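You operate a simulated robot arm through the tools that you are given. There is no shell and no other tool. Be economical: measure what you need, move in short steps, check, and stop when the job is done.

The job below is to be done with a simulated two-armed robot. You get a single attempt, and the scene is never put back.

JOB
Pick up the blue-tipped leg with one hand, pass it to the other hand and put it on the yellow board.

Only the result counts: the job must be done as asked and must still hold three seconds after the hand-in. Knocking over, shifting, dropping, spilling or breaking anything else fails it.

ROBOT AND FRAMES
Two 7-joint arms with two-finger parallel grippers on one trunk, on a base that drives. Base frame: it is fixed to the floor where the robot stands at the start and does not move with it; the origin is under the middle of the robot, x ahead of it, y to its left, z up; the surface under the hand at the start is at about z = 867. Units: mm, rad, N and s.
The left shoulder is at the start at [110, 169, 1461], the right one opposite. With the tool pointing down near the work surface each hand reaches from about 420 to 740 mm from the robot's upright axis, wherever it stands, measured 20 degrees to its own side. Places, roughly: blue-tipped leg (4x4x20 cm) [500, -200, 1000]; yellow board (22x23 cm) [620, -3020, 880]. Payload 1.57 kg a hand.
The tool frame of a hand sits at the grasp point between the pads (the TCP): z along the fingers, y along the line on which they close. The tips reach 30 mm beyond it. The gripper opens to 80 mm. The fingers are 17 mm wide and 12 mm thick; the gripper's body (40 by 82 mm) begins 80 mm behind the TCP.
Orientation is that of the tool frame in the base frame, as a unit quaternion [w, x, y, z]. With the fingers straight down and closing along the base's y, the tool's x points along the base's -x, its y along +y and its z along -z.

CONTROLS
- The arms move only by the tool apply_moves. It takes "left_moves", "right_moves" or both (then of equal length, played together; a hand with none holds still); each is a list of rows, each a list of 7 numbers: the gripper command, from -1 (fully open) to 1 (shut), values between in proportion, then the shift along the tool's x, y, z in mm, then the turn, a rotation vector about the tool's x, y, z in rad. In form: [[hand, x, y, z, ax, ay, az], ...]. A call has 1 to 8 rows; each row is the pose to reach, as a shift and turn from the pose commanded when the call began, along the tool's axes at that moment. A row lasts 0.2 s, in which the tool goes at most 50 mm and 0.15 rad; a call with a longer step from one row to the next is refused whole, and so is a gripper value outside its range. Where a pose cannot be reached the arm comes as near as it can. A force on the tool above 40 N (or 10 N above the force at the start of the call, whichever is more), or a blocked arm, ends the call early, and 0.2 s more pass. The fingers move at their own pace (about 72 mm/s each) and stop on an object; they squeeze with about 35 N. The grip force told is the motor's: it shows also when the fingers shut on nothing. Time passes only in rows, and 0.2 s behind the last, so rows that repeat a pose let the fingers close. It gives the time, the measured TCP pose, the force on the tool (base axes), the opening and the grip force at its end, in the units of the frame above (readings bear some noise), with the torque about the TCP (base axes, N m) and any sound that the robot's microphone picked up, and new pictures: "show" is both (left out), scene, wrist or none (wrist: the cameras of the hands that moved).
- Cameras (640 x 400 px; columns grow to the right, rows downward): "scene" is now at [152.1, -39.1, 1648.6]; the picture's right is [-0.48, -0.88, 0.00], its down [-0.64, 0.34, -0.69] and it looks along [0.61, -0.33, -0.72] (base axes); focal length 274 px, centre (320, 200). "left" rides on the left gripper at [72, 7, -122] in its tool frame; the picture's right is [-0.09, 1.00, 0.00], its down [-0.84, -0.08, -0.54] and it looks along [-0.54, -0.05, 0.84] (tool axes); focal length 238 px, centre (320, 200). "right" rides on the right gripper at [72, -7, -122] in its tool frame; the picture's right is [0.09, 1.00, 0.00], its down [-0.84, 0.08, -0.54] and it looks along [-0.54, 0.05, 0.84] (tool axes); focal length 238 px, centre (320, 200). There is no depth. A picture from a camera that has moved, and an enlarged one, comes with that camera's place and axes in the base frame and with its lens.
- slide_trunk(by): slides the trunk up (or, below 0, down) by that many mm; the arms and the scene camera ride with it, the base frame stays. It gives what a move gives, with no picture.
- drive_base(legs): drives the robot by 1 to 6 legs, each [ahead, left, turn to the left] in mm, mm and rad, along the robot's own axes; the way and the turn of a leg run together, so that a leg with both is an arc; at most 1500 mm and 3.142 rad a leg. The arms and the cameras ride along, it lands a little off, and it stops where it bumps. It gives what a move gives, and a new picture of the scene camera.
- aim_head(pan, tilt): turns the head with the scene camera to pan (to the left, within 1.501 rad either way) and tilt (down, from -0.506 to 1.204), counted from straight ahead of the robot. It gives what a move gives, and a new picture of the scene camera.
- enlarge(camera, box): a new picture of the part [left, top, right, bottom] of that camera's present view, enlarged. The clock stands still meanwhile.
- finish_job(): hands the job in; it is judged then, once.

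Go step by step. Nothing tells you exact positions but the pictures and the camera data: compare them with the known pose of the tool, close in by small moves and look again before you grip or let go. The budget is 120 turns and 260 pictures, counting those below and the enlarged ones. Unless the task says otherwise, let go and move clear before handing in, and close with one line.

The tools are called after "Request:" by a JSON object that holds its "api" and its "payload". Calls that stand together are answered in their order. apply_moves: Moves the arms, as the interface text tells. Its arguments: {"type":"object","properties":{"left_moves":{"type":"array","items":{"type":"array","items":{"type":"number"}}},"right_moves":{"type":"array","items":{"type":"array","items":{"type":"number"}}},"show":{"type":"string","enum":["both","scene","wrist","none"]}},"required":[]} The other tools are called the same way: slide_trunk (by) slides the trunk up or down; drive_base (legs) drives the base; aim_head (pan, tilt) turns the head that bears the scene camera; enlarge (camera, box) takes an enlarged picture of a part of a camera's view; finish_job () hands the job in.

At the start:

```text
t: 0.0
left_position: [709.6, 54.0, 1079.5]
left_orientation: [0.0, 0.0, 1.0, -0.001]
left_force: [0.3, 0.2, -0.7]
left_ft_torque: [0.0, -0.01, -0.01]
left_width: 80.0
left_gripper_force: 0.1
right_position: [547.3, -468.9, 1118.4]
right_orientation: [-0.001, 0.0, 1.0, -0.001]
right_force: [0.4, 0.0, -0.2]
right_ft_torque: [0.01, -0.01, 0.01]
right_width: 79.7
right_gripper_force: 0.0
trunk travel left (down, up): [-775.0, 115.0]
robot x, y, heading: [0.2, -1.0, 0.004]
head pan, tilt: [-0.496, 0.806]
```

scene: 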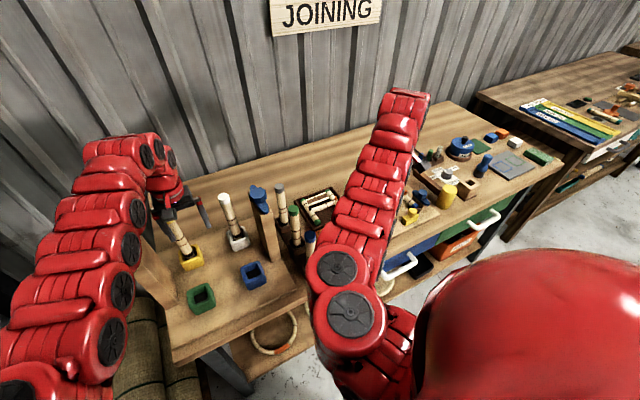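
right: 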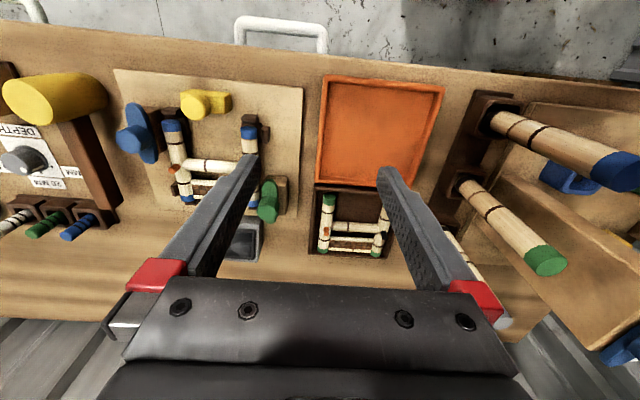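
left: 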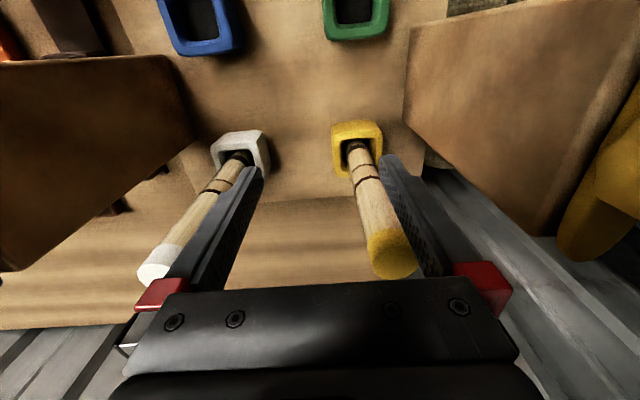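

The scene shows a rack of standing legs (blue, green, grey tips) beneath the right arm. I'll look at them more closely before moving.

Request:
{"api": "enlarge", "payload": {"camera": "scene", "box": [200, 150, 400, 300]}}

Request:
{"api": "enlarge", "payload": {"camera": "right", "box": [400, 60, 640, 380]}}

Request:
{"api": "aim_head", "payload": {"pan": -1.2, "tilt": 0.4}}

```text
2.67 times, centred on (300, 225) of scene
camera zoom: at [152.1, -39.1, 1648.6], right [-0.48, -0.88, 0.0], down [-0.64, 0.34, -0.69], along [0.61, -0.33, -0.72], focal length 730 px, centre (373, 133)
```

zoom: 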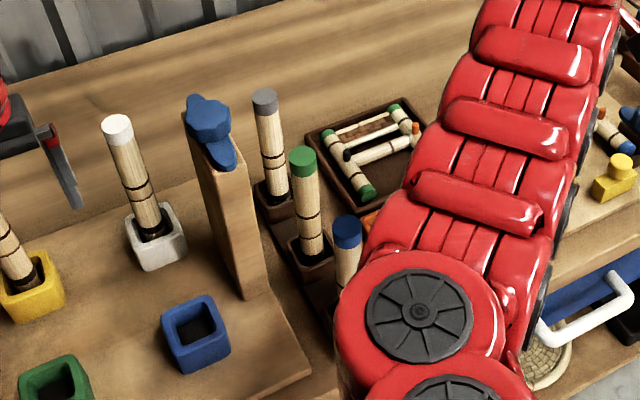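

```text
1.25 times, centred on (520, 220) of right
camera zoom: at [474.6, -476.6, 1239.4], right [-0.09, 1.0, 0.0], down [0.84, 0.08, 0.54], along [0.54, 0.05, -0.84], focal length 298 px, centre (70, 175)
```

zoom: 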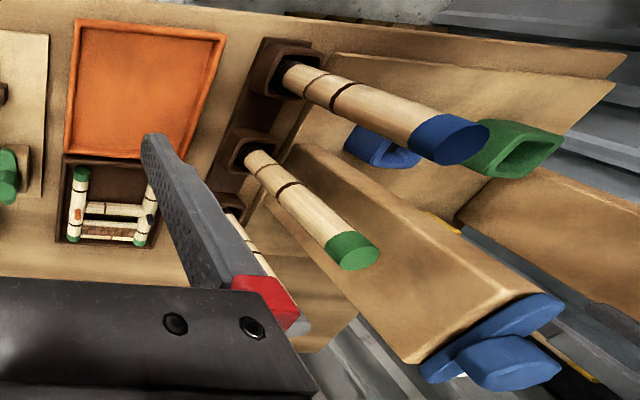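

```text
t: 1.1
left_position: [709.5, 53.5, 1080.0]
left_orientation: [0.0, 0.001, 1.0, 0.0]
left_force: [-0.1, -0.3, -0.2]
left_ft_torque: [0.03, 0.0, -0.01]
left_width: 79.9
left_gripper_force: 0.1
right_position: [548.4, -469.7, 1116.3]
right_orientation: [-0.001, -0.001, 1.0, 0.0]
right_force: [-0.1, 0.0, -0.2]
right_ft_torque: [-0.03, -0.03, -0.03]
right_width: 79.9
right_gripper_force: 0.1
trunk travel left (down, up): [-775.0, 115.0]
robot x, y, heading: [-0.7, -1.4, -0.004]
head pan, tilt: [-1.201, 0.4]
camera scene: at [115.1, -87.3, 1684.2], right [-0.93, -0.36, 0.0], down [-0.14, 0.36, -0.92], along [0.33, -0.86, -0.39], focal length 274 px, centre (320, 200)
```

scene: 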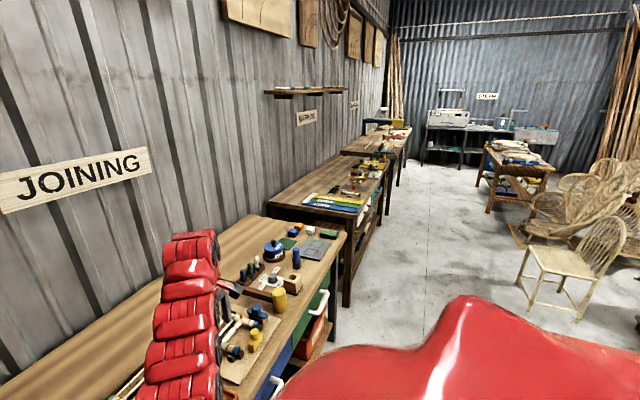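

Blue leg top triangulates to about [536, -218, 1075], standing in a socket with its foot near z = 890. Now I'll look at the far target.

Request:
{"api": "enlarge", "payload": {"camera": "scene", "box": [260, 110, 420, 210]}}

Request:
{"api": "aim_head", "payload": {"pan": -0.35, "tilt": 0.95}}

```text
4.00 times, centred on (340, 160) of scene
camera zoom: at [115.1, -87.3, 1684.2], right [-0.93, -0.36, 0.0], down [-0.14, 0.36, -0.92], along [0.33, -0.86, -0.39], focal length 1096 px, centre (240, 360)
```

zoom: 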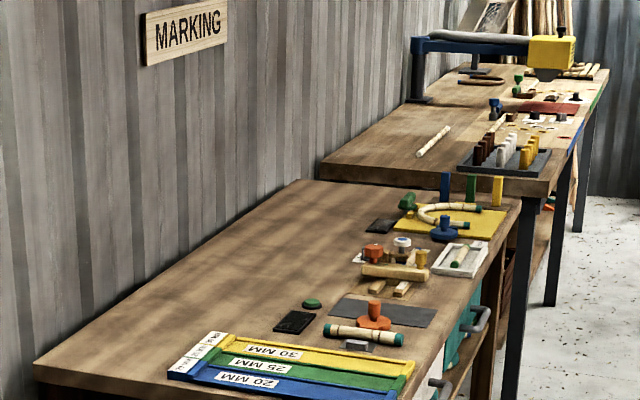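

```text
t: 2.2
left_position: [710.6, 54.5, 1079.5]
left_orientation: [0.0, 0.001, 1.0, 0.0]
left_force: [0.7, -0.2, 0.4]
left_ft_torque: [-0.02, 0.01, 0.03]
left_width: 80.1
left_gripper_force: 0.2
right_position: [549.3, -469.0, 1117.1]
right_orientation: [-0.001, -0.001, 1.0, 0.001]
right_force: [0.1, 0.2, 0.8]
right_ft_torque: [-0.01, -0.01, -0.01]
right_width: 80.1
right_gripper_force: 0.1
trunk travel left (down, up): [-775.0, 115.0]
robot x, y, heading: [-2.3, -1.9, -0.001]
head pan, tilt: [-0.351, 0.949]
camera scene: at [149.8, -26.1, 1637.6], right [-0.34, -0.94, 0.0], down [-0.76, 0.28, -0.58], along [0.55, -0.2, -0.81], focal length 274 px, centre (320, 200)
```

scene: 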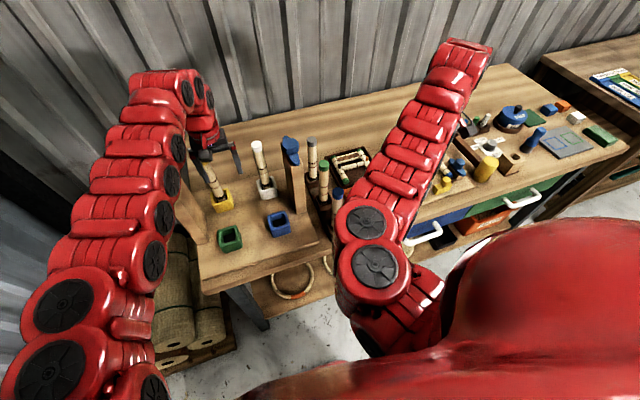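

The yellow board sits on the second bench with some items on it; I'll inspect it when I get there. First I raise the right hand and move it over the blue leg.

Request:
{"api": "apply_moves", "payload": {"right_moves": [[-1, 0, 0, -45, 0, 0, 0], [-1, 0, 10, -80, 0, 0, 0], [-1, 3, 55, -80, 0, 0, 0], [-1, 6, 100, -80, 0, 0, 0], [-1, 9, 145, -80, 0, 0, 0], [-1, 12, 190, -80, 0, 0, 0], [-1, 13, 230, -80, 0, 0, 0], [-1, 13, 250, -80, 0, 0, 0]]}}

```text
t: 4.0
left_position: [709.5, 54.0, 1079.7]
left_orientation: [-0.001, 0.0, 1.0, 0.0]
left_force: [0.1, 0.0, 0.1]
left_ft_torque: [0.0, 0.0, 0.0]
left_width: 80.1
left_gripper_force: 0.1
right_position: [607.4, -282.6, 1192.5]
right_orientation: [-0.002, 0.0, 1.0, 0.001]
right_force: [0.4, -0.8, 0.1]
right_ft_torque: [0.02, 0.0, -0.01]
right_width: 79.8
right_gripper_force: 0.1
right hand out of reach, approached as far as the arm can: row 3, 4, 5, 6, 7, 8
trunk travel left (down, up): [-775.0, 115.0]
robot x, y, heading: [-0.9, -1.2, -0.001]
head pan, tilt: [-0.351, 0.949]
camera scene: at [149.6, -25.6, 1637.6], right [-0.34, -0.94, 0.0], down [-0.76, 0.28, -0.58], along [0.55, -0.2, -0.81], focal length 274 px, centre (320, 200)
camera right: at [536.0, -290.1, 1314.7], right [-0.09, 1.0, 0.0], down [0.84, 0.08, 0.54], along [0.54, 0.05, -0.84], focal length 238 px, centre (320, 200)
```

scene: 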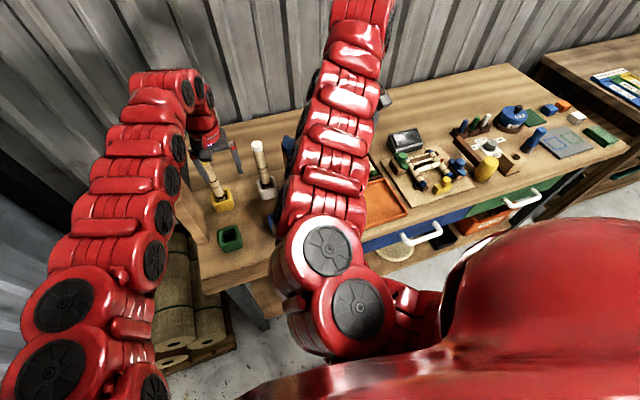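
right: 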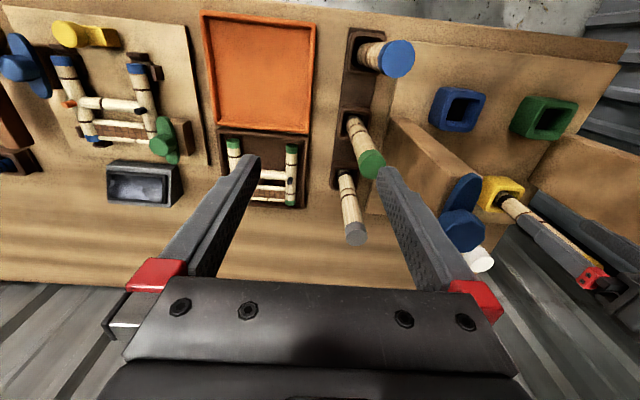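

The hand stalls at this height with the tool pointing down. I'll raise the trunk so the hands can work lower relative to the shoulders.

Request:
{"api": "slide_trunk", "payload": {"by": 110}}

```text
t: 5.5
left_position: [709.3, 54.2, 1189.4]
left_orientation: [-0.001, 0.0, 1.0, 0.0]
left_force: [-0.1, 0.3, 0.3]
left_ft_torque: [0.02, 0.05, -0.04]
left_width: 79.9
left_gripper_force: 0.1
right_position: [608.8, -282.7, 1303.2]
right_orientation: [-0.002, 0.0, 1.0, 0.001]
right_force: [0.7, -1.2, -0.9]
right_ft_torque: [-0.02, -0.02, 0.01]
right_width: 80.1
right_gripper_force: 0.0
trunk travel left (down, up): [-885.0, 5.0]
robot x, y, heading: [-5.7, -0.6, -0.001]
head pan, tilt: [-0.351, 0.949]
```

Request:
{"api": "apply_moves", "payload": {"right_moves": [[-1, 0, 0, 45, 0, 0, 0], [-1, 0, 0, 90, 0, 0, 0], [-1, 0, 0, 130, 0, 0, 0], [-1, 0, 0, 130, 0, 0, 0]], "show": "wrist"}}

```text
t: 6.5
left_position: [709.2, 53.4, 1189.2]
left_orientation: [0.001, -0.001, 1.0, -0.001]
left_force: [-0.3, 0.0, -0.3]
left_ft_torque: [0.02, -0.02, -0.01]
left_width: 80.0
left_gripper_force: 0.0
right_position: [608.8, -283.7, 1303.2]
right_orientation: [-0.002, -0.001, 1.0, 0.001]
right_force: [0.2, -0.3, -0.6]
right_ft_torque: [0.02, 0.01, -0.01]
right_width: 80.1
right_gripper_force: 0.0
right hand out of reach, approached as far as the arm can: row 1, 2, 3, 4
trunk travel left (down, up): [-885.0, 5.0]
robot x, y, heading: [2.8, -3.9, -0.001]
head pan, tilt: [-0.351, 0.949]
camera right: at [536.0, -290.7, 1424.7], right [-0.09, 1.0, 0.0], down [0.84, 0.08, 0.54], along [0.54, 0.05, -0.84], focal length 238 px, centre (320, 200)
```

right: 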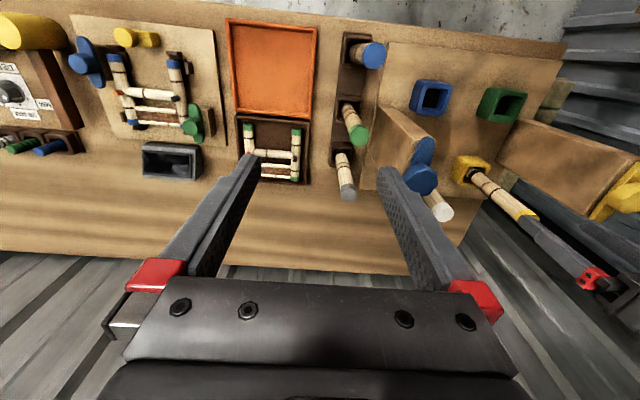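

Straight down is blocked from this arm posture. I'll back the hand outwards to the right to free the joints.

Request:
{"api": "apply_moves", "payload": {"right_moves": [[-1, 0, -45, 0, 0, 0, 0], [-1, 0, -90, 0, 0, 0, 0], [-1, 0, -135, 0, 0, 0, 0], [-1, 0, -180, 40, 0, 0, 0], [-1, 0, -200, 80, 0, 0, 0], [-1, 0, -200, 80, 0, 0, 0]], "show": "none"}}

```text
refused: row 4 steps farther than a row can; nothing moved
```

Request:
{"api": "apply_moves", "payload": {"right_moves": [[-1, 0, -45, 0, 0, 0, 0], [-1, 0, -90, 0, 0, 0, 0], [-1, 0, -135, 0, 0, 0, 0], [-1, 0, -170, 30, 0, 0, 0], [-1, 0, -200, 60, 0, 0, 0], [-1, 0, -200, 80, 0, 0, 0]], "show": "scene"}}

```text
t: 7.9
left_position: [710.2, 55.3, 1188.9]
left_orientation: [0.0, 0.0, 1.0, 0.0]
left_force: [0.1, -0.4, 0.0]
left_ft_torque: [0.03, -0.02, -0.02]
left_width: 80.3
left_gripper_force: 0.1
right_position: [606.6, -484.7, 1220.3]
right_orientation: [-0.002, -0.001, 1.0, 0.0]
right_force: [0.0, 0.1, -0.8]
right_ft_torque: [0.0, 0.02, 0.0]
right_width: 79.9
right_gripper_force: 0.0
trunk travel left (down, up): [-885.0, 5.0]
robot x, y, heading: [-2.8, 0.5, 0.0]
head pan, tilt: [-0.351, 0.949]
camera scene: at [149.9, -24.9, 1747.6], right [-0.34, -0.94, 0.0], down [-0.76, 0.28, -0.58], along [0.55, -0.2, -0.81], focal length 274 px, centre (320, 200)
```

scene: 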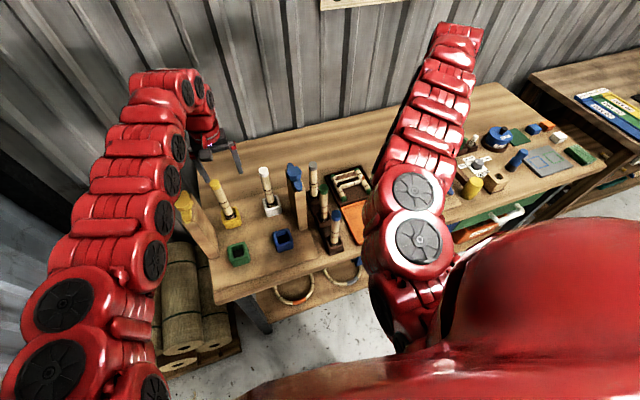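

Request:
{"api": "apply_moves", "payload": {"right_moves": [[-1, 10, 40, 20, 0, 0, 0], [-1, 20, 80, 40, 0, 0, 0], [-1, 30, 120, 50, 0, 0, 0], [-1, 40, 160, 50, 0, 0, 0], [-1, 50, 200, 50, 0, 0, 0], [-1, 60, 240, 50, 0, 0, 0], [-1, 70, 264, 50, 0, 0, 0], [-1, 70, 264, 50, 0, 0, 0]], "show": "wrist"}}

```text
t: 9.7
left_position: [709.7, 54.3, 1189.8]
left_orientation: [0.0, 0.0, 1.0, 0.001]
left_force: [-0.6, 0.2, 0.8]
left_ft_torque: [-0.02, 0.02, 0.0]
left_width: 79.9
left_gripper_force: 0.0
right_position: [639.9, -240.9, 1164.6]
right_orientation: [-0.004, -0.001, 1.0, 0.001]
right_force: [-0.2, -0.2, 0.5]
right_ft_torque: [0.02, 0.01, 0.03]
right_width: 80.2
right_gripper_force: 0.0
right hand out of reach, approached as far as the arm can: row 2, 3, 4, 5, 6, 7, 8
trunk travel left (down, up): [-885.0, 5.0]
robot x, y, heading: [4.5, 0.9, 0.001]
head pan, tilt: [-0.351, 0.949]
camera right: at [567.9, -249.5, 1287.1], right [-0.09, 1.0, 0.0], down [0.84, 0.08, 0.54], along [0.53, 0.05, -0.84], focal length 238 px, centre (320, 200)
```

right: 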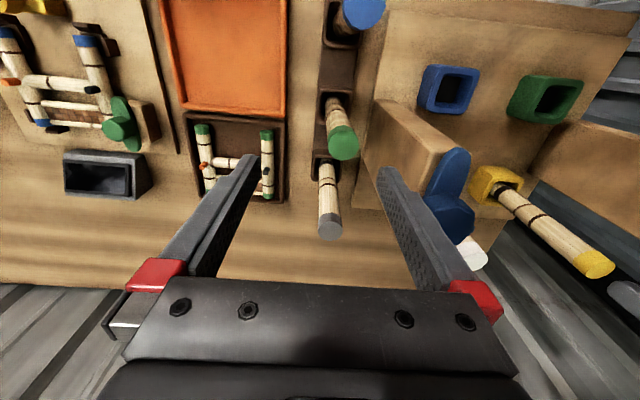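

The hand can't come close enough to the body at this height, so I'll drive the base back about 110 mm. That puts the leg well inside reach, and the hands are above everything.

Request:
{"api": "drive_base", "payload": {"legs": [[-115, 0, 0]]}}

```text
t: 10.9
left_position: [597.9, 53.8, 1188.2]
left_orientation: [-0.001, -0.001, 1.0, 0.0]
left_force: [-0.3, -1.1, -0.5]
left_ft_torque: [0.03, -0.01, 0.0]
left_width: 79.9
left_gripper_force: 0.0
right_position: [528.3, -242.9, 1164.5]
right_orientation: [-0.004, 0.0, 1.0, 0.001]
right_force: [0.7, 0.0, 0.4]
right_ft_torque: [0.0, 0.03, -0.02]
right_width: 80.2
right_gripper_force: 0.1
trunk travel left (down, up): [-885.0, 5.0]
robot x, y, heading: [-112.8, 2.9, -0.001]
head pan, tilt: [-0.351, 0.949]
camera scene: at [38.4, -26.0, 1747.4], right [-0.34, -0.94, 0.0], down [-0.76, 0.28, -0.58], along [0.55, -0.2, -0.81], focal length 274 px, centre (320, 200)
```

scene: 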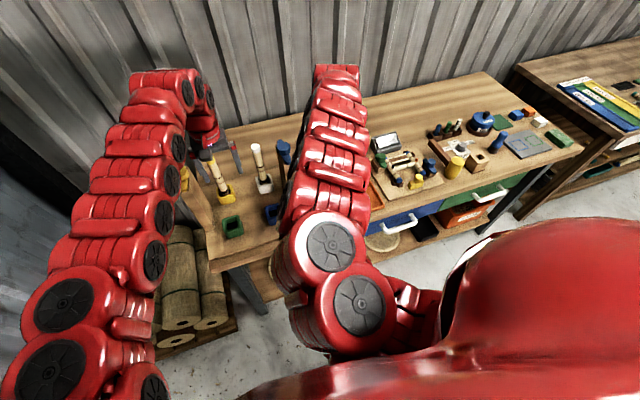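

Request:
{"api": "apply_moves", "payload": {"right_moves": [[-1, -9, 10, 0, 0, 0, 0], [-1, -9, 21, 20, 0, 0, 0], [-1, -9, 21, 20, 0, 0, 0]], "show": "wrist"}}

```text
t: 11.7
left_position: [595.1, 53.6, 1191.7]
left_orientation: [0.0, 0.0, 1.0, 0.0]
left_force: [0.0, 0.6, 0.7]
left_ft_torque: [-0.01, -0.02, 0.05]
left_width: 79.9
left_gripper_force: 0.0
right_position: [534.4, -220.5, 1145.7]
right_orientation: [-0.003, 0.0, 1.0, 0.0]
right_force: [0.6, -0.1, -0.3]
right_ft_torque: [0.04, 0.02, -0.02]
right_width: 79.9
right_gripper_force: 0.1
trunk travel left (down, up): [-885.0, 5.0]
robot x, y, heading: [-113.2, -0.6, -0.004]
head pan, tilt: [-0.351, 0.949]
camera right: at [461.4, -228.5, 1268.0], right [-0.09, 1.0, 0.0], down [0.84, 0.08, 0.54], along [0.54, 0.05, -0.84], focal length 238 px, centre (320, 200)
```

right: 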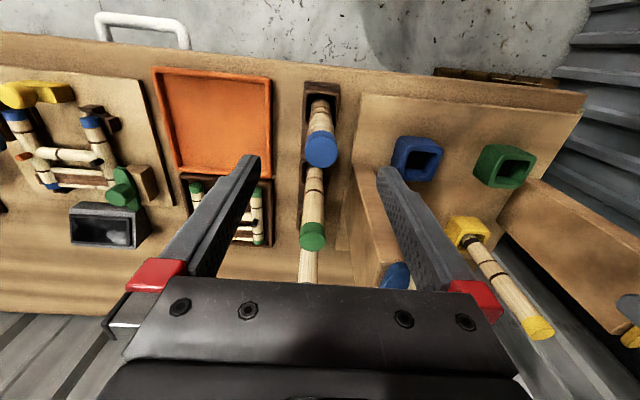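

The blue tip is centred between the fingers. I descend 100 mm with open fingers and close.

Request:
{"api": "apply_moves", "payload": {"right_moves": [[-1, -1, 0, 35, 0, 0, 0], [-1, -1, 0, 70, 0, 0, 0], [-1, -1, 0, 100, 0, 0, 0], [-1, -1, 0, 100, 0, 0, 0]], "show": "both"}}

```text
t: 12.7
left_position: [594.3, 53.4, 1189.8]
left_orientation: [0.0, 0.001, 1.0, 0.0]
left_force: [-0.1, -0.2, 0.0]
left_ft_torque: [0.03, 0.01, 0.01]
left_width: 79.8
left_gripper_force: 0.2
right_position: [538.1, -220.7, 1046.7]
right_orientation: [-0.004, -0.001, 1.0, 0.001]
right_force: [0.2, -0.6, -0.1]
right_ft_torque: [-0.01, 0.04, 0.03]
right_width: 80.0
right_gripper_force: 0.1
trunk travel left (down, up): [-885.0, 5.0]
robot x, y, heading: [-111.4, -0.5, 0.004]
head pan, tilt: [-0.351, 0.949]
camera scene: at [35.9, -25.6, 1747.7], right [-0.34, -0.94, 0.0], down [-0.76, 0.28, -0.58], along [0.55, -0.2, -0.81], focal length 274 px, centre (320, 200)
camera right: at [464.3, -228.1, 1168.5], right [-0.09, 1.0, 0.0], down [0.84, 0.08, 0.54], along [0.53, 0.05, -0.84], focal length 238 px, centre (320, 200)
```

scene: 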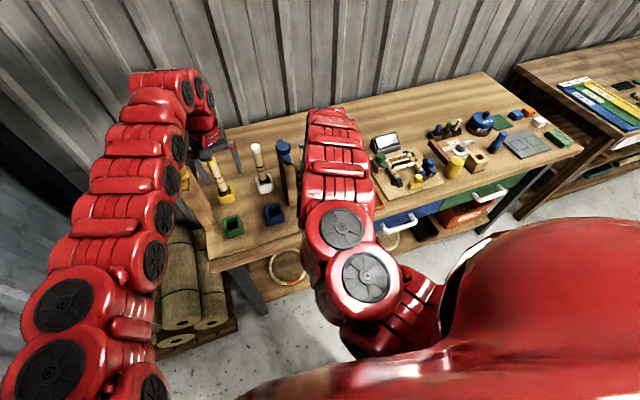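
right: 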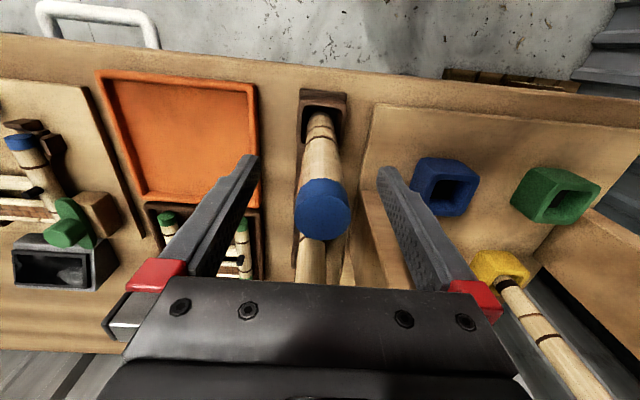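

Request:
{"api": "apply_moves", "payload": {"right_moves": [[0.2, 0, 0, 0, 0, 0, 0], [1, 0, 0, 0, 0, 0, 0], [1, 0, 0, 0, 0, 0, 0], [1, 0, 0, 0, 0, 0, 0]], "show": "wrist"}}

```text
t: 13.7
left_position: [596.6, 54.5, 1188.8]
left_orientation: [0.0, 0.0, 1.0, 0.0]
left_force: [0.7, -0.6, -0.2]
left_ft_torque: [0.01, -0.01, -0.01]
left_width: 80.1
left_gripper_force: 0.1
right_position: [536.6, -221.3, 1047.1]
right_orientation: [-0.004, 0.001, 1.0, 0.001]
right_force: [0.3, 0.8, 0.3]
right_ft_torque: [0.13, -0.03, 0.0]
right_width: 29.9
right_gripper_force: 35.3
trunk travel left (down, up): [-885.0, 5.0]
robot x, y, heading: [-108.9, 0.3, -0.001]
head pan, tilt: [-0.351, 0.949]
camera right: at [464.5, -228.3, 1168.8], right [-0.09, 1.0, 0.0], down [0.84, 0.08, 0.54], along [0.53, 0.05, -0.84], focal length 238 px, centre (320, 200)
```

right: 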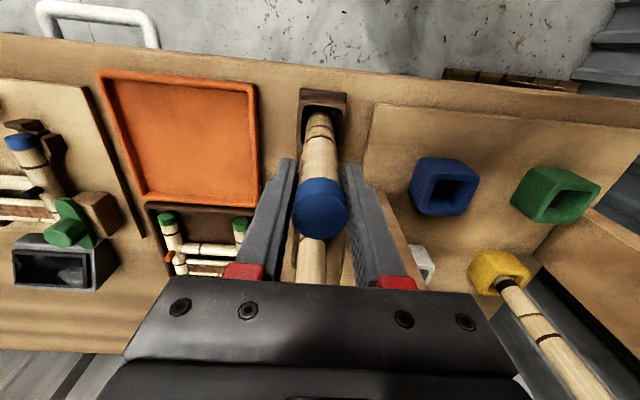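

Gripped at 30 mm width. I lift straight up.

Request:
{"api": "apply_moves", "payload": {"right_moves": [[1, 0, 0, -20, 0, 0, 0], [1, 0, 0, -50, 0, 0, 0], [1, 0, 0, -85, 0, 0, 0], [1, 0, 0, -115, 0, 0, 0], [1, 0, 0, -115, 0, 0, 0]], "show": "both"}}

```text
t: 14.9
left_position: [597.2, 52.9, 1188.6]
left_orientation: [0.0, 0.001, 1.0, 0.0]
left_force: [0.3, -0.8, 0.3]
left_ft_torque: [0.03, 0.0, -0.01]
left_width: 80.0
left_gripper_force: 0.0
right_position: [537.0, -221.0, 1159.4]
right_orientation: [-0.003, 0.0, 1.0, 0.001]
right_force: [-0.4, 0.4, -0.9]
right_ft_torque: [-0.05, -0.02, 0.01]
right_width: 30.1
right_gripper_force: 34.7
trunk travel left (down, up): [-885.0, 5.0]
robot x, y, heading: [-110.9, -2.6, -0.001]
head pan, tilt: [-0.351, 0.949]
camera scene: at [36.8, -26.7, 1747.5], right [-0.34, -0.94, 0.0], down [-0.76, 0.28, -0.58], along [0.55, -0.2, -0.81], focal length 274 px, centre (320, 200)
camera right: at [465.0, -228.3, 1281.5], right [-0.09, 1.0, 0.0], down [0.84, 0.08, 0.54], along [0.53, 0.05, -0.84], focal length 238 px, centre (320, 200)
```

scene: 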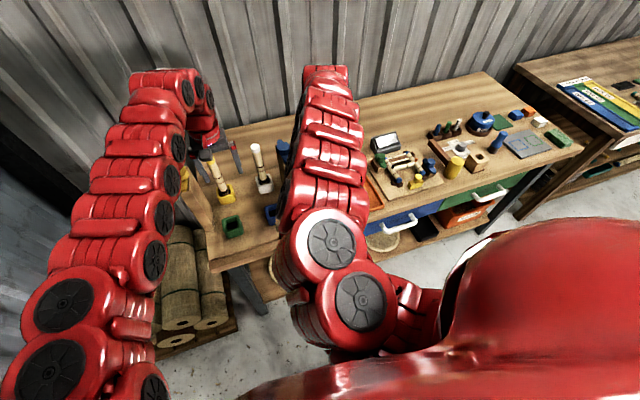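
right: 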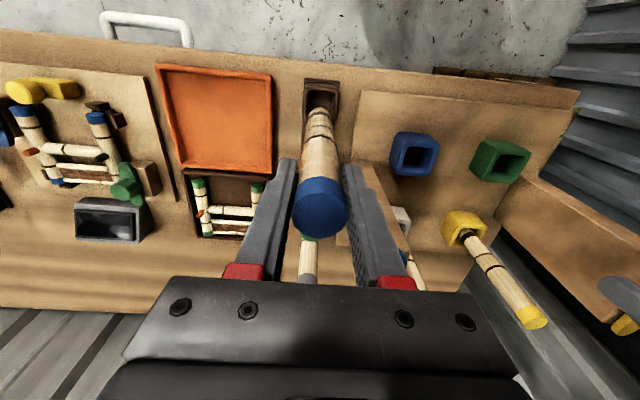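

The leg is out of its socket. I back away from the bench to have free air for the hand-over.

Request:
{"api": "drive_base", "payload": {"legs": [[-230, 0, 0]]}}

```text
t: 16.6
left_position: [365.7, 55.8, 1188.5]
left_orientation: [-0.001, -0.001, 1.0, 0.0]
left_force: [-0.2, 0.2, 0.2]
left_ft_torque: [0.06, 0.0, -0.01]
left_width: 79.9
left_gripper_force: 0.0
right_position: [308.5, -218.4, 1159.1]
right_orientation: [-0.003, 0.0, 1.0, 0.001]
right_force: [-0.2, 1.3, -0.7]
right_ft_torque: [0.09, 0.04, -0.02]
right_width: 30.1
right_gripper_force: 35.2
trunk travel left (down, up): [-885.0, 5.0]
robot x, y, heading: [-349.3, -0.9, -0.0]
head pan, tilt: [-0.351, 0.949]
camera scene: at [-192.2, -25.8, 1747.3], right [-0.34, -0.94, 0.0], down [-0.77, 0.28, -0.58], along [0.55, -0.2, -0.81], focal length 274 px, centre (320, 200)
```

scene: 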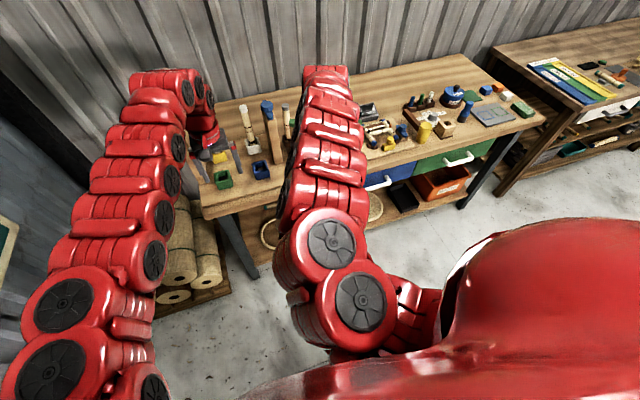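

I now pitch the right hand so that the leg swings toward horizontal, pointing forward.

Request:
{"api": "apply_moves", "payload": {"right_moves": [[1, 0, 0, 0, 0, -0.14, 0], [1, 0, 0, 0, 0, -0.28, 0], [1, 0, 0, 0, 0, -0.42, 0], [1, 0, 0, 0, 0, -0.56, 0], [1, 0, 0, 0, 0, -0.7, 0], [1, 0, 0, 0, 0, -0.84, 0], [1, 0, 0, 0, 0, -0.98, 0], [1, 0, 0, 0, 0, -1.12, 0]], "show": "both"}}

```text
t: 18.4
left_position: [366.4, 54.6, 1188.9]
left_orientation: [0.0, -0.001, 1.0, 0.0]
left_force: [-0.2, 1.1, 0.2]
left_ft_torque: [0.0, -0.01, -0.03]
left_width: 80.0
left_gripper_force: 0.0
right_position: [452.5, -229.1, 1113.3]
right_orientation: [0.529, -0.004, 0.849, 0.002]
right_force: [0.1, -0.1, -0.6]
right_ft_torque: [0.01, 0.07, 0.01]
right_width: 29.7
right_gripper_force: 35.0
right hand out of reach, approached as far as the arm can: row 1, 2, 3, 4, 5, 6, 7, 8
trunk travel left (down, up): [-885.0, 5.0]
robot x, y, heading: [-343.6, -0.8, -0.001]
head pan, tilt: [-0.351, 0.949]
camera scene: at [-193.8, -25.5, 1747.5], right [-0.34, -0.94, 0.0], down [-0.76, 0.28, -0.58], along [0.55, -0.2, -0.81], focal length 274 px, centre (320, 200)
camera right: at [309.7, -237.4, 1102.2], right [-0.05, 1.0, -0.08], down [-0.12, 0.08, 0.99], along [0.99, 0.06, 0.11], focal length 238 px, centre (320, 200)
```

scene: 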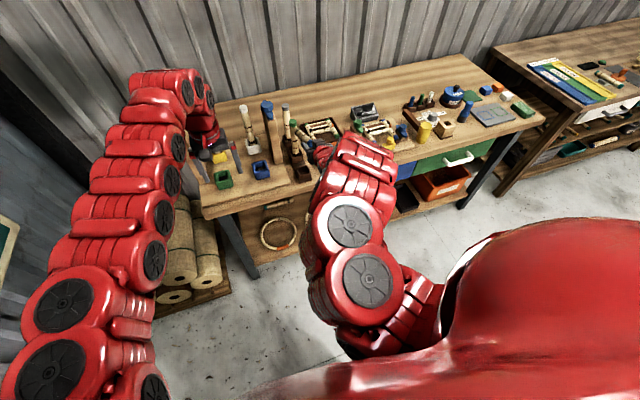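
right: 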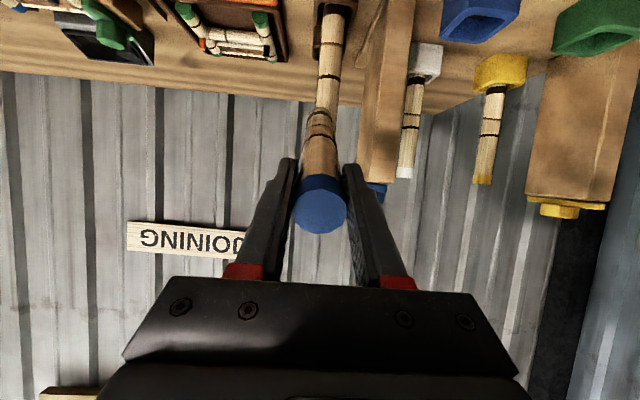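

The arm swung forward, so the leg's end is now near the rack. I back the base off right away before going on.

Request:
{"api": "drive_base", "payload": {"legs": [[-150, 0, 0]]}}

Request:
{"api": "enlarge", "payload": {"camera": "scene", "box": [200, 60, 440, 210]}}

```text
t: 19.8
left_position: [216.9, 54.4, 1187.6]
left_orientation: [-0.001, -0.001, 1.0, 0.0]
left_force: [0.3, -0.8, -0.3]
left_ft_torque: [0.0, 0.02, 0.01]
left_width: 80.0
left_gripper_force: 0.1
right_position: [302.6, -230.3, 1112.0]
right_orientation: [0.528, 0.0, 0.849, 0.001]
right_force: [-0.1, -0.1, -1.5]
right_ft_torque: [-0.01, 0.04, -0.04]
right_width: 29.8
right_gripper_force: 35.0
trunk travel left (down, up): [-885.0, 5.0]
robot x, y, heading: [-497.3, 0.4, 0.002]
head pan, tilt: [-0.351, 0.949]
camera scene: at [-341.6, -26.4, 1747.2], right [-0.34, -0.94, 0.0], down [-0.77, 0.28, -0.58], along [0.54, -0.2, -0.81], focal length 274 px, centre (320, 200)
```

scene: 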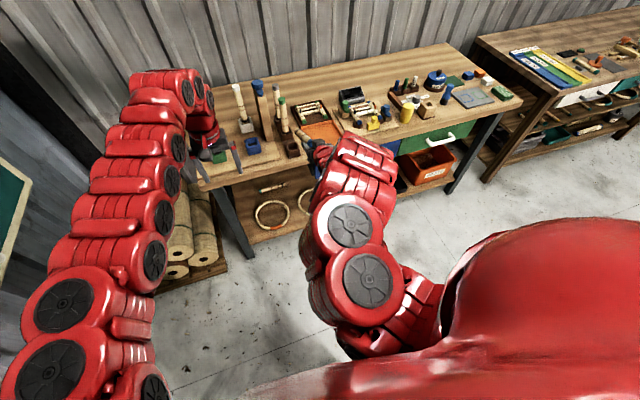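

```text
2.67 times, centred on (320, 135) of scene
camera zoom: at [-341.6, -26.4, 1747.2], right [-0.34, -0.94, 0.0], down [-0.77, 0.28, -0.58], along [0.54, -0.2, -0.81], focal length 730 px, centre (320, 373)
```

zoom: 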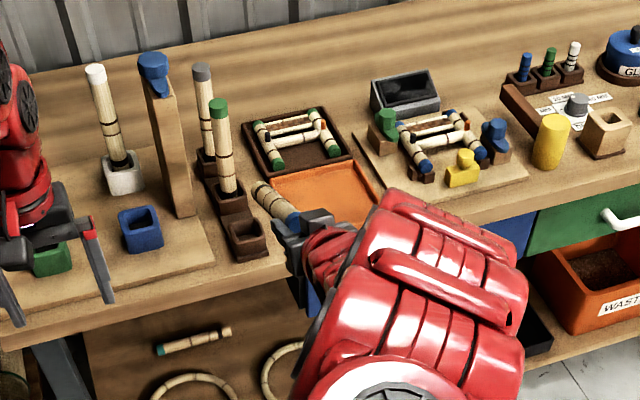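

Nothing was disturbed. Now I draw the right hand back toward the body while finishing the pitch to horizontal.

Request:
{"api": "apply_moves", "payload": {"right_moves": [[1, 12, 0, -26, 0, -0.1, 0], [1, 24, 0, -53, 0, -0.2, 0], [1, 36, 0, -80, 0, -0.3, 0], [1, 48, 0, -107, 0, -0.4, 0], [1, 60, 0, -134, 0, -0.45, 0], [1, 60, 0, -134, 0, -0.45, 0]], "show": "both"}}

```text
t: 21.2
left_position: [214.6, 54.9, 1190.0]
left_orientation: [0.001, -0.001, 1.0, 0.0]
left_force: [0.1, -0.4, -0.2]
left_ft_torque: [0.01, -0.01, 0.03]
left_width: 80.1
left_gripper_force: 0.0
right_position: [239.9, -211.6, 1091.6]
right_orientation: [0.705, 0.0, 0.709, 0.001]
right_force: [0.4, 0.8, -0.9]
right_ft_torque: [0.01, 0.04, 0.04]
right_width: 29.9
right_gripper_force: 35.1
right hand out of reach, approached as far as the arm can: row 1, 2, 3, 4, 5, 6
trunk travel left (down, up): [-885.0, 5.0]
robot x, y, heading: [-496.3, 1.1, 0.0]
head pan, tilt: [-0.351, 0.949]
camera scene: at [-344.6, -26.0, 1747.6], right [-0.34, -0.94, 0.0], down [-0.76, 0.28, -0.58], along [0.55, -0.2, -0.81], focal length 274 px, centre (320, 200)
camera right: at [115.9, -219.7, 1019.5], right [0.0, 1.0, -0.09], down [-0.54, 0.08, 0.84], along [0.84, 0.05, 0.54], focal length 238 px, centre (320, 200)
```

scene: 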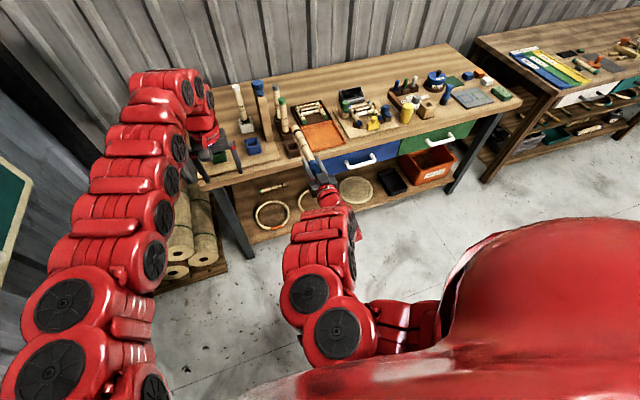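
right: 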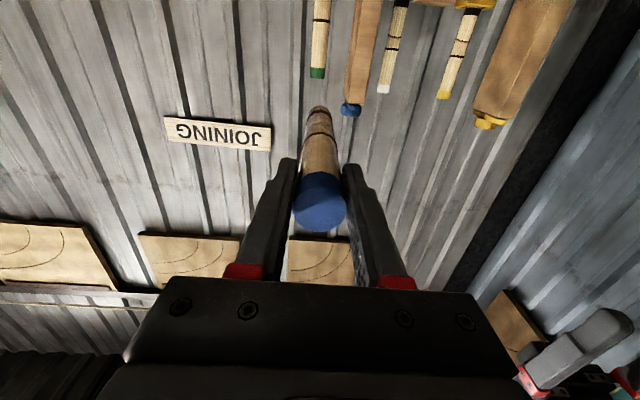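

Right hand is now horizontal, leg pointing forward. I try to draw it further back and a bit up toward the middle.

Request:
{"api": "apply_moves", "payload": {"right_moves": [[1, 0, 0, -40, 0, 0, 0], [1, 0, 10, -80, 0, 0, 0], [1, 0, 20, -120, 0, 0, 0], [1, 0, 30, -140, 0, 0, 0], [1, 0, 30, -140, 0, 0, 0]], "show": "none"}}

```text
t: 22.4
left_position: [214.1, 54.2, 1188.4]
left_orientation: [0.001, 0.0, 1.0, 0.0]
left_force: [0.5, 0.6, 0.1]
left_ft_torque: [0.02, -0.02, -0.01]
left_width: 80.1
left_gripper_force: 0.1
right_position: [216.2, -236.6, 1074.3]
right_orientation: [0.704, 0.0, 0.71, 0.001]
right_force: [0.0, 0.4, -1.1]
right_ft_torque: [-0.01, 0.08, 0.06]
right_width: 29.8
right_gripper_force: 35.0
right hand out of reach, approached as far as the arm can: row 1, 2, 3, 4, 5
trunk travel left (down, up): [-885.0, 5.0]
robot x, y, heading: [-496.5, -0.7, -0.004]
head pan, tilt: [-0.351, 0.949]
```

Reach inward is limited in this direction. I'll yaw the right hand left instead, so the leg points toward the left hand's side.

Request:
{"api": "apply_moves", "payload": {"right_moves": [[1, 0, 0, -10, -0.14, 0, 0], [1, 0, 0, -20, -0.28, 0, 0], [1, 0, 0, -30, -0.42, 0, 0], [1, 0, 0, -40, -0.56, 0, 0], [1, 0, 0, -50, -0.7, 0, 0], [1, 0, 0, -60, -0.84, 0, 0], [1, 0, 0, -70, -0.98, 0, 0], [1, 0, 0, -80, -1.12, 0, 0]], "show": "both"}}

```text
t: 24.2
left_position: [215.9, 54.6, 1189.8]
left_orientation: [0.0, 0.001, 1.0, 0.0]
left_force: [1.4, 0.1, 0.2]
left_ft_torque: [0.01, 0.01, 0.0]
left_width: 79.9
left_gripper_force: 0.0
right_position: [135.6, -236.6, 1075.0]
right_orientation: [0.61, -0.355, 0.613, 0.356]
right_force: [0.0, -0.2, -0.9]
right_ft_torque: [-0.05, 0.01, 0.01]
right_width: 30.1
right_gripper_force: 34.9
right hand out of reach, approached as far as the arm can: row 8
trunk travel left (down, up): [-885.0, 5.0]
robot x, y, heading: [-495.9, 0.1, 0.003]
head pan, tilt: [-0.351, 0.949]
camera scene: at [-344.7, -25.8, 1747.6], right [-0.34, -0.94, 0.0], down [-0.76, 0.28, -0.58], along [0.55, -0.2, -0.81], focal length 274 px, centre (320, 200)
camera right: at [79.6, -346.1, 1003.0], right [-0.87, 0.49, -0.09], down [-0.33, -0.43, 0.84], along [0.38, 0.76, 0.54], focal length 238 px, centre (320, 200)
```

scene: 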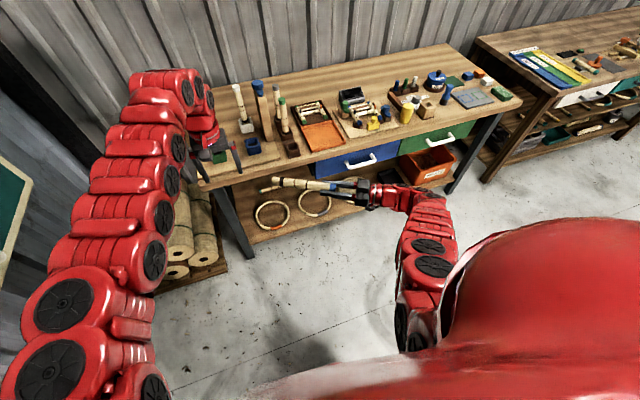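
right: 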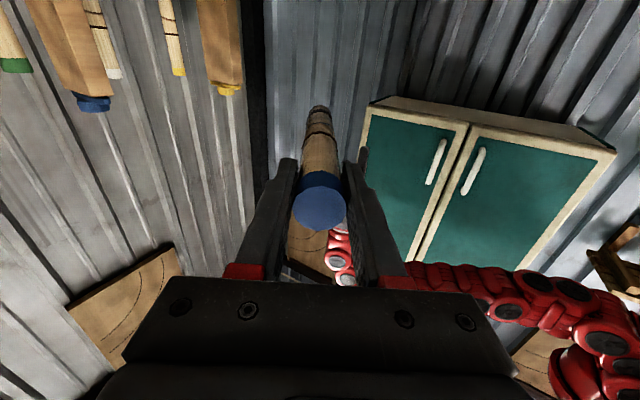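

The leg now points forward-left (about 60° yaw). I bring the right hand slightly closer to the middle and start yawing the left hand to match.

Request:
{"api": "apply_moves", "payload": {"right_moves": [[1, 0, 15, 7, 0, 0, 0], [1, 0, 30, 15, 0, 0, 0], [1, 0, 45, 22, 0, 0, 0], [1, 0, 60, 30, 0, 0, 0], [1, 0, 60, 30, 0, 0, 0], [1, 0, 60, 30, 0, 0, 0], [1, 0, 60, 30, 0, 0, 0], [1, 0, 60, 30, 0, 0, 0]], "left_moves": [[-1, 0, 0, 0, 0, 0, -0.14], [-1, 0, 0, 0, 0, 0, -0.28], [-1, 0, 0, 0, 0, 0, -0.42], [-1, 0, 0, 0, 0, 0, -0.56], [-1, 0, 0, 0, 0, 0, -0.7], [-1, 0, 0, 0, 0, 0, -0.84], [-1, 0, 0, 0, 0, 0, -0.98], [-1, 0, 0, 0, 0, 0, -1.06]], "show": "scene"}}

```text
t: 26.0
left_position: [215.0, 54.0, 1189.5]
left_orientation: [-0.001, -0.507, 0.862, 0.001]
left_force: [-0.5, 0.2, 0.5]
left_ft_torque: [0.03, -0.02, 0.03]
left_width: 79.9
left_gripper_force: 0.0
right_position: [99.2, -181.9, 1075.4]
right_orientation: [0.61, -0.353, 0.614, 0.356]
right_force: [0.4, 0.7, -0.1]
right_ft_torque: [-0.05, 0.0, 0.01]
right_width: 30.0
right_gripper_force: 35.1
trunk travel left (down, up): [-885.0, 5.0]
robot x, y, heading: [-494.9, 1.0, 0.0]
head pan, tilt: [-0.351, 0.949]
camera scene: at [-345.0, -26.4, 1747.6], right [-0.34, -0.94, 0.0], down [-0.76, 0.28, -0.58], along [0.55, -0.2, -0.81], focal length 274 px, centre (320, 200)
```

scene: 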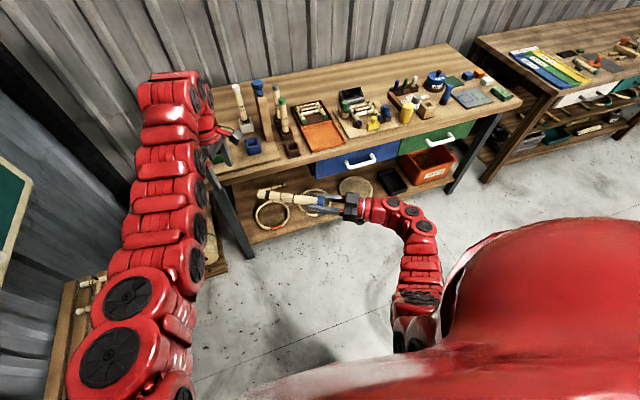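

Both hands cooperate well. I move the left hand above the free middle part of the leg.

Request:
{"api": "apply_moves", "payload": {"left_moves": [[-1, 36, -3, 5, 0, 0, 0], [-1, 72, -6, 10, 0, 0, 0], [-1, 108, -9, 18, 0, 0, 0], [-1, 144, -12, 25, 0, 0, 0], [-1, 177, -15, 30, 0, 0, 0], [-1, 177, -15, 30, 0, 0, 0]], "show": "both"}}

```text
t: 27.4
left_position: [141.5, -108.0, 1159.6]
left_orientation: [0.0, -0.506, 0.862, 0.001]
left_force: [-0.2, 0.0, 0.0]
left_ft_torque: [0.01, 0.0, -0.02]
left_width: 80.0
left_gripper_force: 0.0
right_position: [100.1, -182.3, 1075.2]
right_orientation: [0.609, -0.354, 0.614, 0.356]
right_force: [0.1, 0.6, -1.4]
right_ft_torque: [-0.04, 0.02, 0.03]
right_width: 30.0
right_gripper_force: 34.6
trunk travel left (down, up): [-885.0, 5.0]
robot x, y, heading: [-492.1, -0.4, -0.004]
head pan, tilt: [-0.351, 0.949]
camera scene: at [-344.8, -25.3, 1747.6], right [-0.34, -0.94, 0.0], down [-0.76, 0.28, -0.58], along [0.55, -0.2, -0.81], focal length 274 px, centre (320, 200)
camera left: at [102.6, -168.4, 1282.2], right [-0.82, 0.57, 0.0], down [0.48, 0.69, 0.54], along [0.31, 0.45, -0.84], focal length 238 px, centre (320, 200)
```

scene: 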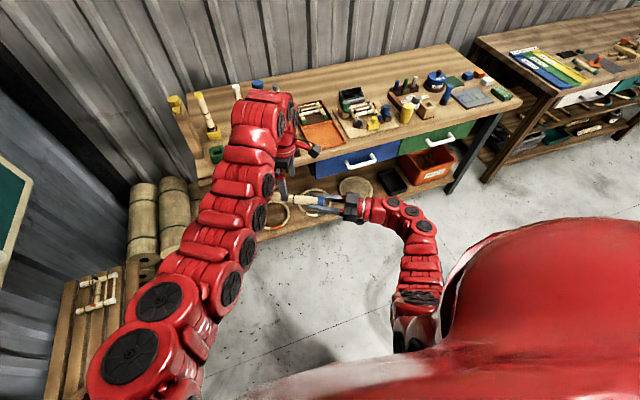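
left: 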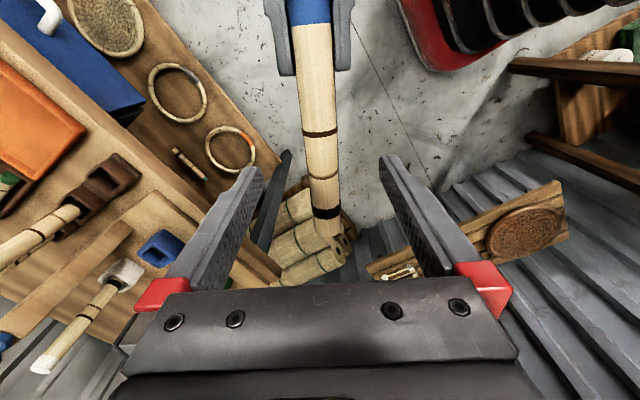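

The leg lies centred between the left fingers. I descend 83 mm.

Request:
{"api": "apply_moves", "payload": {"left_moves": [[-1, 0, 0, 30, 0, 0, 0], [-1, 0, 0, 60, 0, 0, 0], [-1, 0, 0, 83, 0, 0, 0], [-1, 0, 0, 83, 0, 0, 0]], "show": "wrist"}}

```text
t: 28.4
left_position: [140.6, -109.5, 1077.4]
left_orientation: [0.0, -0.505, 0.863, 0.0]
left_force: [-0.8, 0.8, -0.3]
left_ft_torque: [-0.01, 0.0, -0.02]
left_width: 80.2
left_gripper_force: 0.1
right_position: [98.8, -182.5, 1074.9]
right_orientation: [0.61, -0.354, 0.613, 0.356]
right_force: [-0.3, -0.2, -0.8]
right_ft_torque: [-0.03, 0.03, 0.05]
right_width: 29.9
right_gripper_force: 34.7
trunk travel left (down, up): [-885.0, 5.0]
robot x, y, heading: [-491.1, 0.8, 0.003]
head pan, tilt: [-0.351, 0.949]
camera left: at [101.3, -168.9, 1199.7], right [-0.82, 0.57, 0.0], down [0.48, 0.69, 0.54], along [0.31, 0.45, -0.84], focal length 238 px, centre (320, 200)
```

left: 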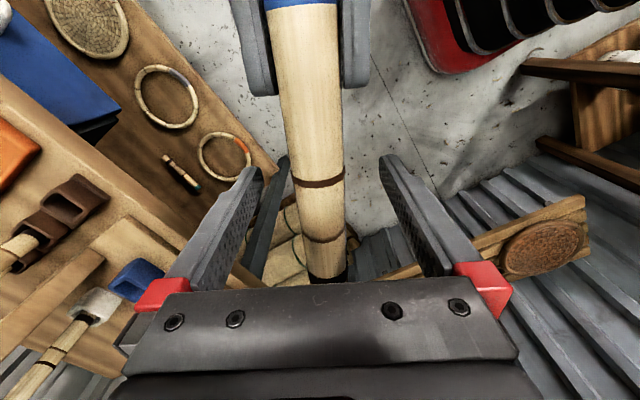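

Request:
{"api": "apply_moves", "payload": {"left_moves": [[0.2, 0, 0, 0, 0, 0, 0], [1, 0, 0, 0, 0, 0, 0], [1, 0, 0, 0, 0, 0, 0], [1, 0, 0, 0, 0, 0, 0]], "show": "wrist"}}

```text
t: 29.4
left_position: [141.3, -109.1, 1076.9]
left_orientation: [0.0, -0.506, 0.863, 0.0]
left_force: [-0.3, 1.1, -1.0]
left_ft_torque: [-0.07, 0.03, -0.71]
left_width: 29.7
left_gripper_force: 35.2
right_position: [99.5, -182.3, 1075.9]
right_orientation: [0.61, -0.354, 0.613, 0.357]
right_force: [0.0, -0.7, -0.9]
right_ft_torque: [0.01, 0.01, 0.64]
right_width: 30.0
right_gripper_force: 35.5
trunk travel left (down, up): [-885.0, 5.0]
robot x, y, heading: [-492.4, 1.0, 0.002]
head pan, tilt: [-0.351, 0.949]
camera left: at [101.4, -168.8, 1199.8], right [-0.82, 0.57, 0.0], down [0.48, 0.69, 0.54], along [0.31, 0.45, -0.84], focal length 238 px, centre (320, 200)
```

left: 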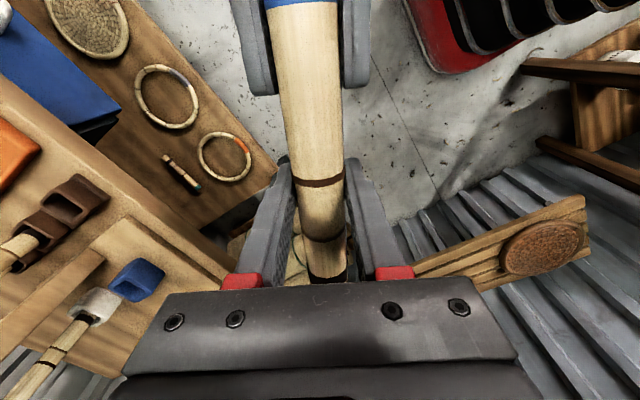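

The left hand holds it. Now the right hand opens and draws straight back along its own axis.

Request:
{"api": "apply_moves", "payload": {"right_moves": [[-1, 0, 0, 0, 0, 0, 0], [-1, 0, 0, 0, 0, 0, 0], [-1, 0, 0, 0, 0, 0, 0], [-1, 0, 0, -30, 0, 0, 0], [-1, 0, 0, -60, 0, 0, 0], [-1, 0, 0, -90, 0, 0, 0], [-1, 0, 0, -120, 0, 0, 0], [-1, 0, 0, -120, 0, 0, 0]], "left_moves": [[1, 0, 0, 0, 0, 0, 0], [1, 0, 0, 0, 0, 0, 0], [1, 0, 0, 0, 0, 0, 0], [1, 0, 0, 0, 0, 0, 0], [1, 0, 0, 0, 0, 0, 0], [1, 0, 0, 0, 0, 0, 0], [1, 0, 0, 0, 0, 0, 0], [1, 0, 0, 0, 0, 0, 0]], "show": "both"}}

```text
t: 31.2
left_position: [141.9, -108.7, 1076.4]
left_orientation: [0.0, -0.505, 0.863, 0.0]
left_force: [0.3, -0.2, 0.2]
left_ft_torque: [-0.02, -0.03, 0.03]
left_width: 29.3
left_gripper_force: 35.5
right_position: [38.1, -285.3, 1075.9]
right_orientation: [0.609, -0.354, 0.613, 0.357]
right_force: [0.3, 0.5, -0.2]
right_ft_torque: [-0.01, 0.02, -0.02]
right_width: 80.0
right_gripper_force: 0.0
trunk travel left (down, up): [-885.0, 5.0]
robot x, y, heading: [-496.7, 1.0, 0.0]
head pan, tilt: [-0.351, 0.949]
camera scene: at [-344.8, -25.5, 1747.6], right [-0.34, -0.94, 0.0], down [-0.76, 0.28, -0.58], along [0.55, -0.2, -0.81], focal length 274 px, centre (320, 200)
camera right: at [-18.6, -395.5, 1003.7], right [-0.87, 0.49, -0.09], down [-0.33, -0.43, 0.84], along [0.38, 0.75, 0.54], focal length 238 px, centre (320, 200)
camera left: at [101.8, -168.3, 1199.8], right [-0.82, 0.57, 0.0], down [0.48, 0.69, 0.54], along [0.31, 0.45, -0.84], focal length 238 px, centre (320, 200)
```

scene: 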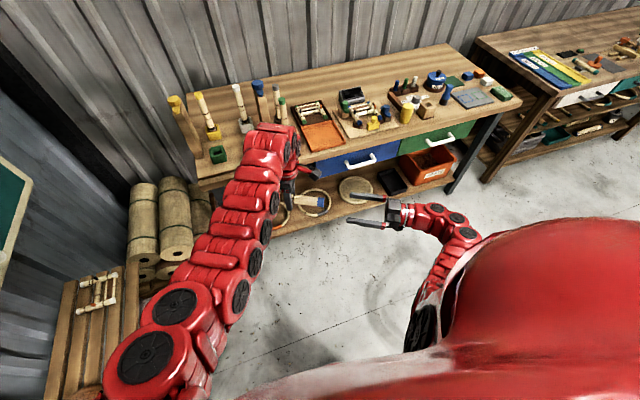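
right: 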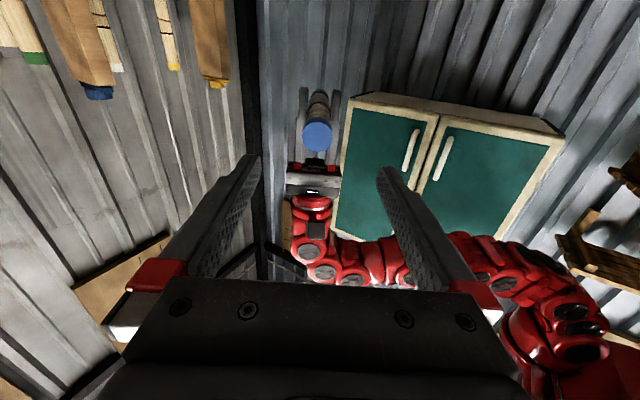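
left: 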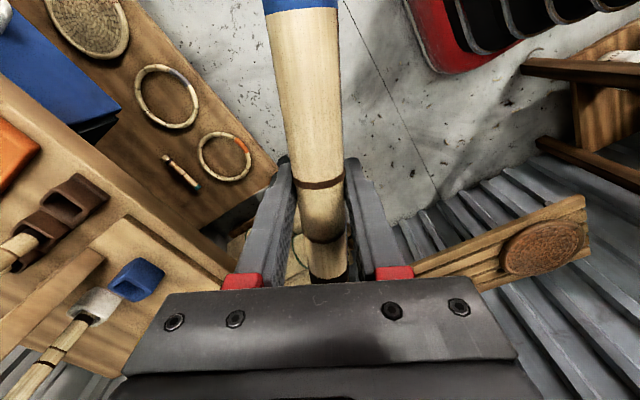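

Hand-over done: only the left hand holds the leg. I check the way to the right before driving.

Request:
{"api": "aim_head", "payload": {"pan": -1.4, "tilt": 0.45}}

```text
t: 32.5
left_position: [141.0, -107.4, 1076.9]
left_orientation: [0.0, -0.505, 0.863, 0.0]
left_force: [0.7, 0.1, 0.7]
left_ft_torque: [0.03, -0.04, 0.13]
left_width: 29.1
left_gripper_force: 34.6
right_position: [38.5, -285.9, 1075.3]
right_orientation: [0.61, -0.353, 0.614, 0.356]
right_force: [0.1, -0.3, 0.2]
right_ft_torque: [0.04, 0.02, 0.01]
right_width: 79.7
right_gripper_force: 0.1
trunk travel left (down, up): [-885.0, 5.0]
robot x, y, heading: [-492.7, 1.3, -0.003]
head pan, tilt: [-1.4, 0.45]
camera scene: at [-397.6, -91.8, 1789.5], right [-0.99, -0.17, 0.0], down [-0.07, 0.43, -0.9], along [0.15, -0.89, -0.44], focal length 274 px, centre (320, 200)
```

scene: 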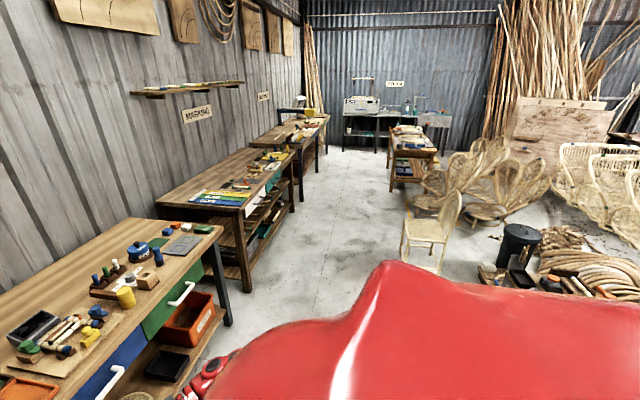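

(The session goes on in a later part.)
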